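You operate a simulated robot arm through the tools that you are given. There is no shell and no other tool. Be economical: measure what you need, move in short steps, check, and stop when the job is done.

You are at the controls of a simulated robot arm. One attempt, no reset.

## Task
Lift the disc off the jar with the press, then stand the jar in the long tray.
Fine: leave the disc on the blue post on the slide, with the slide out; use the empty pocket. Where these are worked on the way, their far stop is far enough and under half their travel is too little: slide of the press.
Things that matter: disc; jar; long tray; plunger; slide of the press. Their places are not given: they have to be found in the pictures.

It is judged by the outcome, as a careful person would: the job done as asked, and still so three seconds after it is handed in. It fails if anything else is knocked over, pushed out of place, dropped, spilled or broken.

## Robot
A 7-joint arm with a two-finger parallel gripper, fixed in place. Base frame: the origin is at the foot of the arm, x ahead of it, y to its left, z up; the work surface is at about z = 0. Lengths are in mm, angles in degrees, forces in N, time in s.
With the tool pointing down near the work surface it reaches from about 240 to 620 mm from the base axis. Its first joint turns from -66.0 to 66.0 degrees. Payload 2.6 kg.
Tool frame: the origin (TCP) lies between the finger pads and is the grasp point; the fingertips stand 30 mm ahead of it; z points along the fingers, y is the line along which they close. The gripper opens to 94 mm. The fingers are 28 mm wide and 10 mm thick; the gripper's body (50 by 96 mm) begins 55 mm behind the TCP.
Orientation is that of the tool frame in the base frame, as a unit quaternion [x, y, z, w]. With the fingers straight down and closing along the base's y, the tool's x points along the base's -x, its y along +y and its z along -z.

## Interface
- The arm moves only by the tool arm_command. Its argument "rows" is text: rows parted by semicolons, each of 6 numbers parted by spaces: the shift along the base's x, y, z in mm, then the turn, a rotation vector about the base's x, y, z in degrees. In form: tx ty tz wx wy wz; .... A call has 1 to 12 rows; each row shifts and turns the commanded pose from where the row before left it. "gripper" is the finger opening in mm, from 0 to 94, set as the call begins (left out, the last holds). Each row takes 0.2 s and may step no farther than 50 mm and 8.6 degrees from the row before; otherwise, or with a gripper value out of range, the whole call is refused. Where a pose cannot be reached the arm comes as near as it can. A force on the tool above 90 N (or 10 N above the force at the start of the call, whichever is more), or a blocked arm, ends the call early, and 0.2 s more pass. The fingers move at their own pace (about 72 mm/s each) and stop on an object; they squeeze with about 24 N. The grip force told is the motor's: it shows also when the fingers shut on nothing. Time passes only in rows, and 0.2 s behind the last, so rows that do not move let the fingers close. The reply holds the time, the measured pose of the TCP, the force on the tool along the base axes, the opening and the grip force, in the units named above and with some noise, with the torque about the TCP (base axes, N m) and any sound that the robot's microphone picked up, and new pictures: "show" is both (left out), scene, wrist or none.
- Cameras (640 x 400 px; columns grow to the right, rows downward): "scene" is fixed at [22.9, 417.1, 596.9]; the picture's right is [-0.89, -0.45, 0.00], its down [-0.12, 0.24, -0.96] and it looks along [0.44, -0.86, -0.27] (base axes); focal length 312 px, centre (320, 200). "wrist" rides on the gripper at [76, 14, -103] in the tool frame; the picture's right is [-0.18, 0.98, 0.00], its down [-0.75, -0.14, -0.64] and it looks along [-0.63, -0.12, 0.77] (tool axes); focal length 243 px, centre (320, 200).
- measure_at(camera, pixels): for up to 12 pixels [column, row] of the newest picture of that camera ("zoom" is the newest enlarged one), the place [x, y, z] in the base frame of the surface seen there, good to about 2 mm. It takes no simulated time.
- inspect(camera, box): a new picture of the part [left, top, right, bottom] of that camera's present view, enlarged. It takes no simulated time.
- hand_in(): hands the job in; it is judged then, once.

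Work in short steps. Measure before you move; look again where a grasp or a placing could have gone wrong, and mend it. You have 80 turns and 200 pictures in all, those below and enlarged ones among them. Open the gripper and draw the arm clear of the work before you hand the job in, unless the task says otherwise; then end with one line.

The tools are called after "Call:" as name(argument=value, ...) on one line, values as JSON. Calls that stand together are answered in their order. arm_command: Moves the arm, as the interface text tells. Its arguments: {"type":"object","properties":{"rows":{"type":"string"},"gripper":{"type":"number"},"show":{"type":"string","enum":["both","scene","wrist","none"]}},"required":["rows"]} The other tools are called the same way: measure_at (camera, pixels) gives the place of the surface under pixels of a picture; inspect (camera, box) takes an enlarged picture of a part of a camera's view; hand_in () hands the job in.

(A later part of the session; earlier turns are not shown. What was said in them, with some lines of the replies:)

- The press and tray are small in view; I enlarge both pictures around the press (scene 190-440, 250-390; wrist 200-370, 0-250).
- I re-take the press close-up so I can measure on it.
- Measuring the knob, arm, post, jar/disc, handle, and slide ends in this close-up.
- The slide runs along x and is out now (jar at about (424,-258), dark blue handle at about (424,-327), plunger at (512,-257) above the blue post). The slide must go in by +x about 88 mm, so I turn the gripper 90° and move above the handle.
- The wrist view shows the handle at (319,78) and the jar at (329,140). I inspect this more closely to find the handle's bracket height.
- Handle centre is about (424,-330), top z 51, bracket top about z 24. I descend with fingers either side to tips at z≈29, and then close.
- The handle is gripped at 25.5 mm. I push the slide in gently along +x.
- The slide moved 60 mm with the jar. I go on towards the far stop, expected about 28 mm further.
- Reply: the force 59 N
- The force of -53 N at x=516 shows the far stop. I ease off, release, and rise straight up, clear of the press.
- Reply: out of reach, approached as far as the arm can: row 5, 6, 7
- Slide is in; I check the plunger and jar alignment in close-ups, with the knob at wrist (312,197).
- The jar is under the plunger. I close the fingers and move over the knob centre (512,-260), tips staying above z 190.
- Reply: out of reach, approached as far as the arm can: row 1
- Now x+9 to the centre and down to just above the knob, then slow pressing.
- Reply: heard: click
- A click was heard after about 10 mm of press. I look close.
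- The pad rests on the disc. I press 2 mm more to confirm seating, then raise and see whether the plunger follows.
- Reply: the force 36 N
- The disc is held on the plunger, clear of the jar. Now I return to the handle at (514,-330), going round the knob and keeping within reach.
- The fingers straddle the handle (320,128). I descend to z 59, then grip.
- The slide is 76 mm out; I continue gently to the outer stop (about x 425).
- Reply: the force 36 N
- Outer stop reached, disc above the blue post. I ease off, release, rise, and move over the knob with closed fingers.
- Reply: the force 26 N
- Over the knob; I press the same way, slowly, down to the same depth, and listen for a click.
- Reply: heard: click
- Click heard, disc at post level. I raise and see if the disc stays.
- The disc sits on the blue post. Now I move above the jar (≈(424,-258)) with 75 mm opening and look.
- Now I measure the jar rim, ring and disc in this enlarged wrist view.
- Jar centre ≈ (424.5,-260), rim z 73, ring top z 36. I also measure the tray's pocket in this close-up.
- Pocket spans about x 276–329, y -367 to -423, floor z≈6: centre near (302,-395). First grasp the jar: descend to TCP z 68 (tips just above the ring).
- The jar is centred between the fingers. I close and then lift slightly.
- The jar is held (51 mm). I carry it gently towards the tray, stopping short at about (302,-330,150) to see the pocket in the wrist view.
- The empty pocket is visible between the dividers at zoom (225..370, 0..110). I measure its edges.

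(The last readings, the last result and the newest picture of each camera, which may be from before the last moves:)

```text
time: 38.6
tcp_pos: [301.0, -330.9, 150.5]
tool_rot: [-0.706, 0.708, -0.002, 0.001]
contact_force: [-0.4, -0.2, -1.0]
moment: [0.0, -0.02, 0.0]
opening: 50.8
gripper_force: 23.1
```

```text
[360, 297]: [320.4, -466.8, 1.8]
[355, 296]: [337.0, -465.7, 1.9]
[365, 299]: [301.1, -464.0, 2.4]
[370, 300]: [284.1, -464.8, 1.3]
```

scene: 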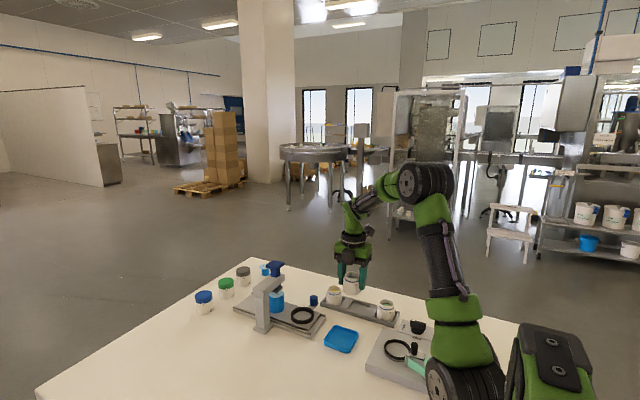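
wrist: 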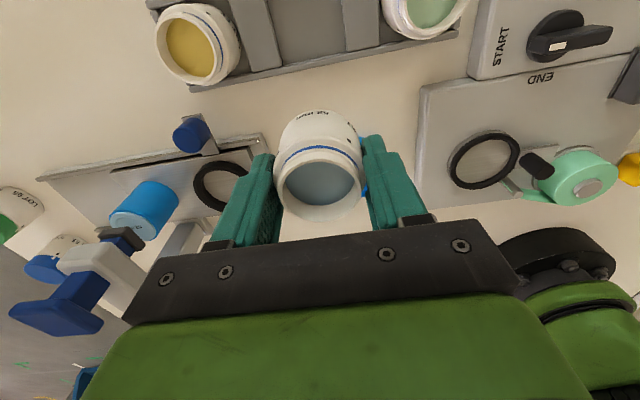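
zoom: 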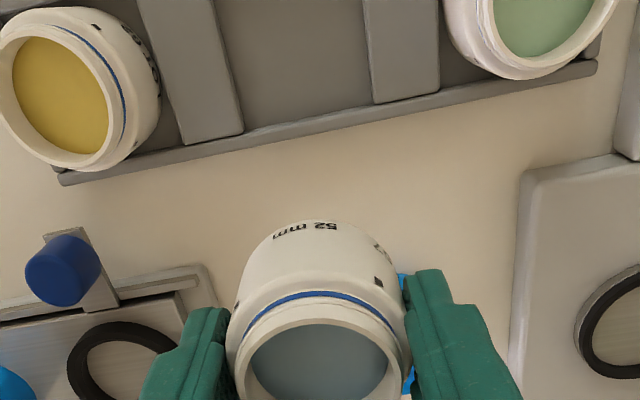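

Pocket x 271–328, y -367.5 to -424: centre (299.5,-395.5). I move over it and lower to TCP z 80 for a check.

Call:
arm_command(rows="-1.7 -4 0 0 0 0;0 -8 0 0 0 0;0 -12 0 0 0 0;0 -14 0 0 0 0;0 -12 0 0 0 0;0 -8.6 0 0 0 0;0 -4 -8 0 0 0;0 -2 -14 0 0 0;0 0 -18 0 0 0;0 0 -16 0 0 0;0 0 -10 0 0 0;0 0 -4 0 0 0")

Call:
inspect(camera="scene", box=[310, 260, 420, 340])

Call:
inspect(camera="wrist", box=[200, 60, 440, 230])

```text
time: 41.2
tcp_pos: [299.9, -395.5, 79.1]
tool_rot: [-0.707, 0.708, -0.001, 0.001]
contact_force: [-0.4, 0.4, -0.4]
moment: [0.0, 0.01, 0.0]
opening: 50.6
gripper_force: 24.1
```

scene: 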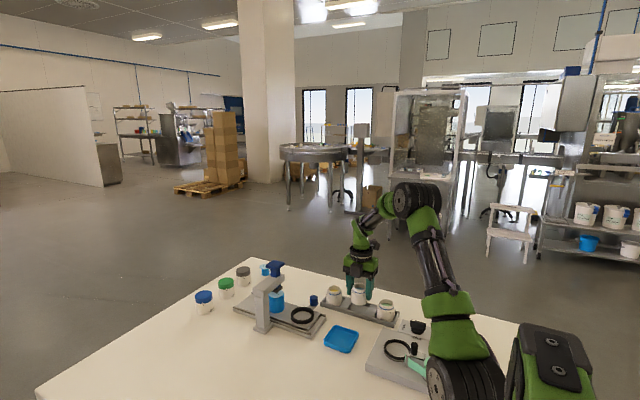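
wrist: 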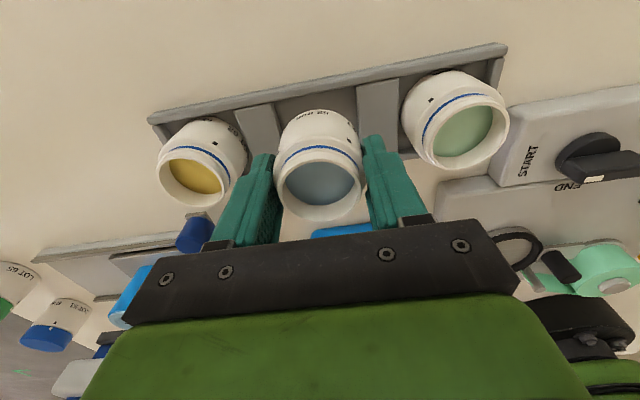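

```text
5.00 times, centred on (365, 300) of scene
```

zoom: 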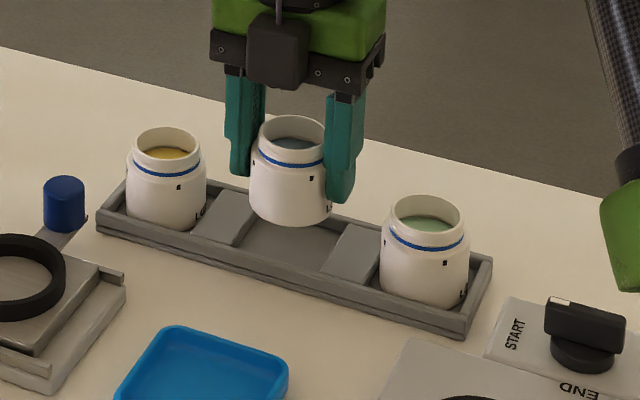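

```text
2.35 times, centred on (320, 145) of wrist
```

zoom: 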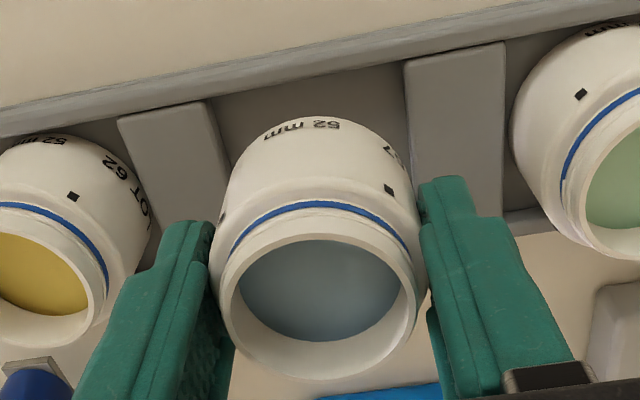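

Looks aligned; I check pocket edges and held-jar rim in this view.

Call:
measure_at(camera="zoom", pixels=[[212, 108], [228, 150], [404, 70], [408, 130], [310, 82], [310, 92], [320, 242], [320, 375], [214, 320], [422, 300], [320, 120]])

```text
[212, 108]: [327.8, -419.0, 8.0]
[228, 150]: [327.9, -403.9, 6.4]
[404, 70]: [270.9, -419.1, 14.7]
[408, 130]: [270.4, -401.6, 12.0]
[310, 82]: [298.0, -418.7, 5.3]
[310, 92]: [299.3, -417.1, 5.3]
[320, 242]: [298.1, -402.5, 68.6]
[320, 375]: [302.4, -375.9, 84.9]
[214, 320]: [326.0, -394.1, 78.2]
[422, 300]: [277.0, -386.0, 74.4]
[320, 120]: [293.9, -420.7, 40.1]
```

Call:
measure_at(camera="zoom", pixels=[[310, 88], [310, 78], [310, 75], [310, 72], [310, 68], [310, 64], [310, 60], [310, 56], [310, 50]])

```text
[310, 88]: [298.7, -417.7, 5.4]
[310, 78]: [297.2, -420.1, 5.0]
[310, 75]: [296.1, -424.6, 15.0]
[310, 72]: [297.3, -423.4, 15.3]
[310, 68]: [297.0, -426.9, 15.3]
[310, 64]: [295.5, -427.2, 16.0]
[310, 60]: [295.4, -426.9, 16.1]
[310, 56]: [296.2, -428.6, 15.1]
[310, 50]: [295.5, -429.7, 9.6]
```

Far inner edge is y≈-423.5, so the centre is right. I lower gently to contact near TCP z≈49.

Call:
arm_command(rows="0 0 -6 0 0 0;0 0 -7 0 0 0;0 0 -6 0 0 0;0 0 -4 0 0 0;0 0 -2 0 0 0;0 0 -2 0 0 0;0 0 -1.5 0 0 0;0 0 0 0 0 0")

Call:
inspect(camera="scene", box=[310, 260, 420, 340])

```text
time: 43.0
tcp_pos: [299.6, -395.0, 52.2]
tool_rot: [-0.707, 0.707, -0.001, 0.001]
contact_force: [1.0, 0.1, -1.5]
moment: [0.03, 0.0, 0.02]
opening: 51.0
gripper_force: 24.1
```

scene: 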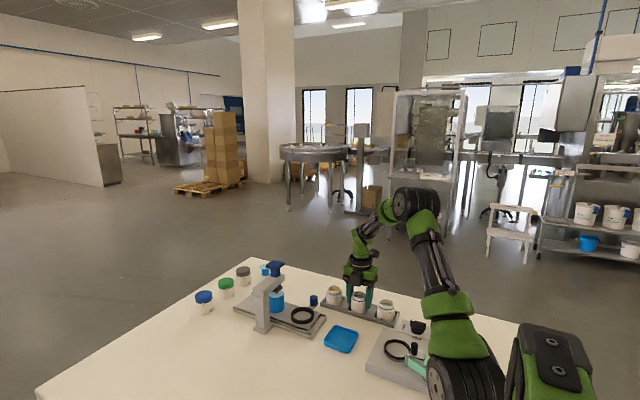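
wrist: 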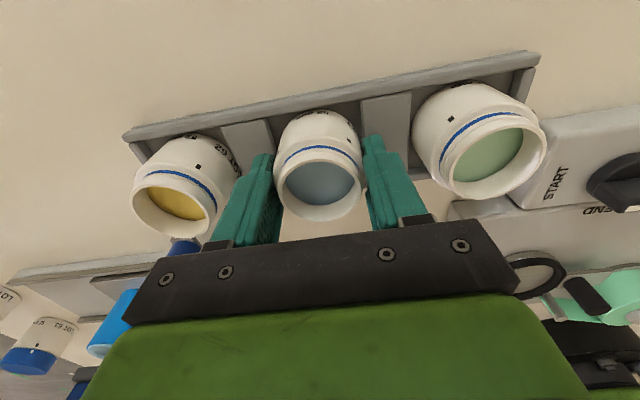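

```text
5.00 times, centred on (365, 300) of scene
```

zoom: 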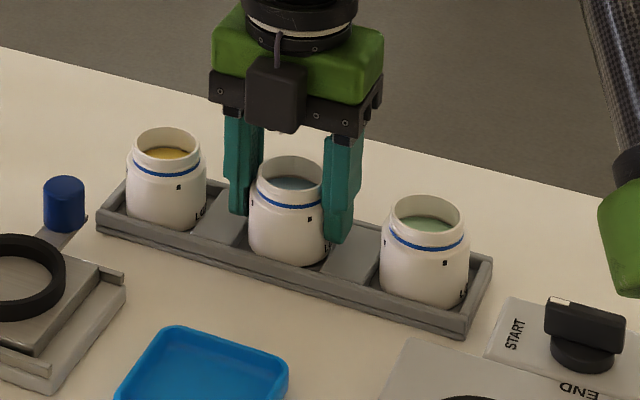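

No contact yet and the jar is in the pocket; I lower in 1 mm steps till the force shows.

Call:
arm_command(rows="0 0 -1 0 0 0;0 0 -1 0 0 0;0 0 0 0 0 0", show="none")

Call:
arm_command(rows="0 0 -0.8 0 0 0;0 0 0 0 0 0", show="none")

```text
time: 43.8
tcp_pos: [299.2, -394.7, 49.6]
tool_rot: [-0.707, 0.708, -0.001, 0.001]
contact_force: [0.9, 0.2, -0.8]
moment: [0.0, -0.04, -0.02]
opening: 50.9
gripper_force: 23.8
```

```text
time: 44.4
tcp_pos: [299.8, -394.0, 49.7]
tool_rot: [-0.707, 0.707, -0.001, 0.001]
contact_force: [-0.6, 1.2, 1.7]
moment: [0.03, 0.11, -0.02]
opening: 50.8
gripper_force: 24.1
```

A first sign of contact (+1.7 N); one more small step.

Call:
arm_command(rows="0 0 -0.7 0 0 0;0 0 0 0 0 0", show="none")

Call:
inspect(camera="scene", box=[330, 275, 400, 325])

```text
time: 45.0
tcp_pos: [300.8, -395.6, 48.9]
tool_rot: [-0.706, 0.708, -0.003, 0.002]
contact_force: [-1.0, 1.3, 12.1]
moment: [0.19, 0.26, -0.04]
opening: 50.8
gripper_force: 23.9
```

```text
8.00 times, centred on (365, 300) of scene
```

zoom: 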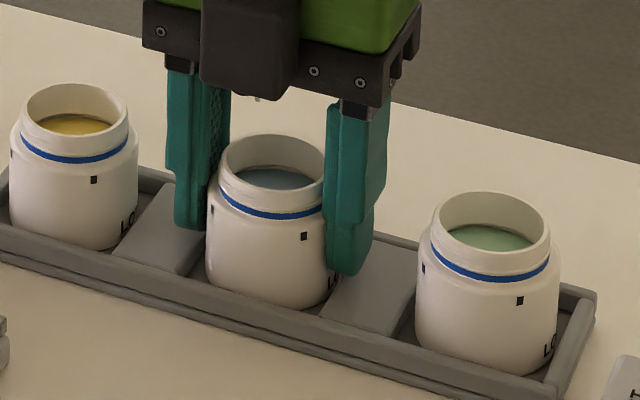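

The jar stands on the pocket floor (12 N). I ease up 0.7 mm, open modestly to 66 mm, and rise.

Call:
arm_command(rows="0 0 0.6 0 0 0;0 0 0 0 0 0;0 0 0 0 0 0", gripper=66, show="none")

Call:
arm_command(rows="0 0 5 0 0 0;0 0 15 0 0 0;0 0 25 0 0 0;0 0 35 0 0 0;0 0 40 0 0 0;-10 30 30 0 0 0;-10 30 0 0 0 0;-10 30 0 0 0 0;0 0 0 0 0 0")

Call:
inspect(camera="scene", box=[310, 265, 410, 335])

Call:
inspect(camera="scene", box=[190, 250, 330, 340])

```text
time: 45.8
tcp_pos: [300.7, -395.7, 47.2]
tool_rot: [-0.706, 0.708, -0.001, 0.001]
contact_force: [-0.4, 1.4, 0.7]
moment: [0.02, 0.0, 0.0]
opening: 66.2
gripper_force: 0.0
```

```text
time: 47.8
tcp_pos: [269.2, -304.9, 198.3]
tool_rot: [-0.707, 0.708, -0.002, 0.002]
contact_force: [-0.1, -0.3, 0.0]
moment: [0.01, -0.01, 0.0]
opening: 66.0
gripper_force: 0.0
```

scene: 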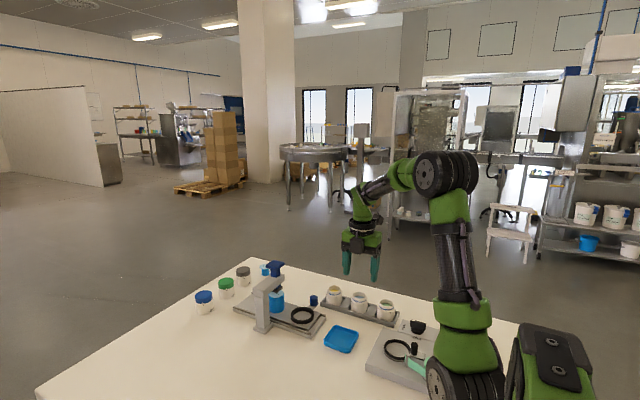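
wrist: 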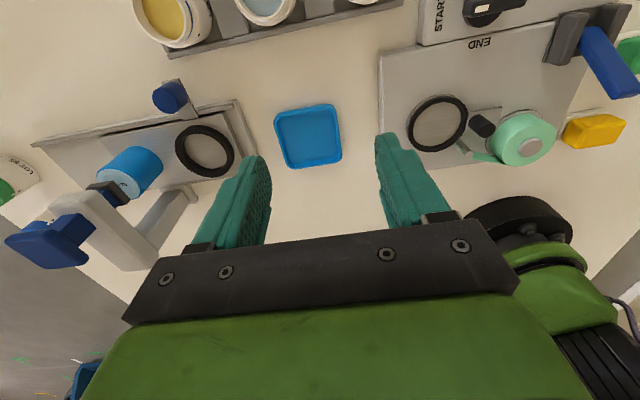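

```text
5.71 times, centred on (360, 300) of scene
```

zoom: 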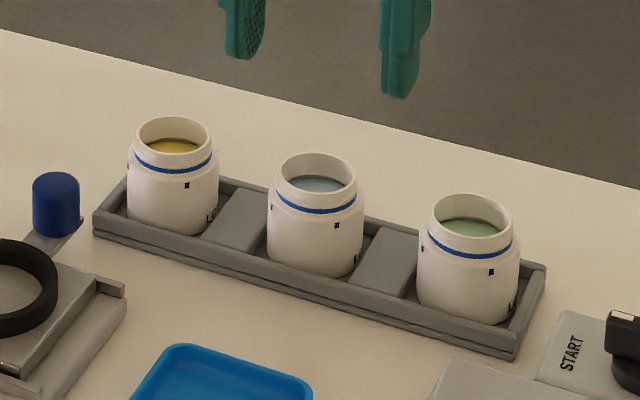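

```text
4.44 times, centred on (260, 295) of scene
```

zoom: 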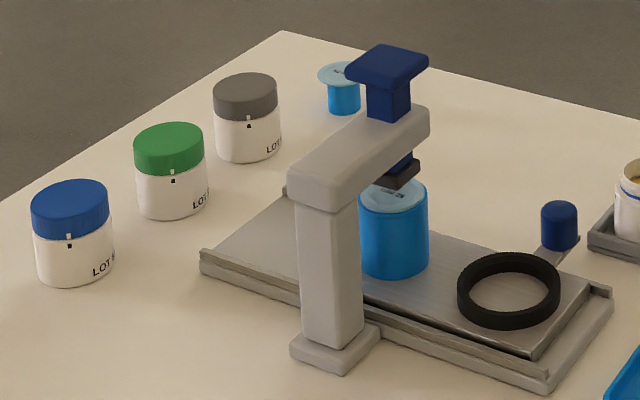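

The pictures show the jar upright in the middle pocket, the disc on the blue post, the slide out, and nothing else moved. The arm is clear and the gripper open, so I hand in.

Call:
hand_in()

```text
The job is handed in.
```

The job is done and handed in: the disc is on the blue post with the slide out at its stop, and the jar stands upright in the tray's middle pocket, which was the empty one. In the last pictures, nothing else had moved.
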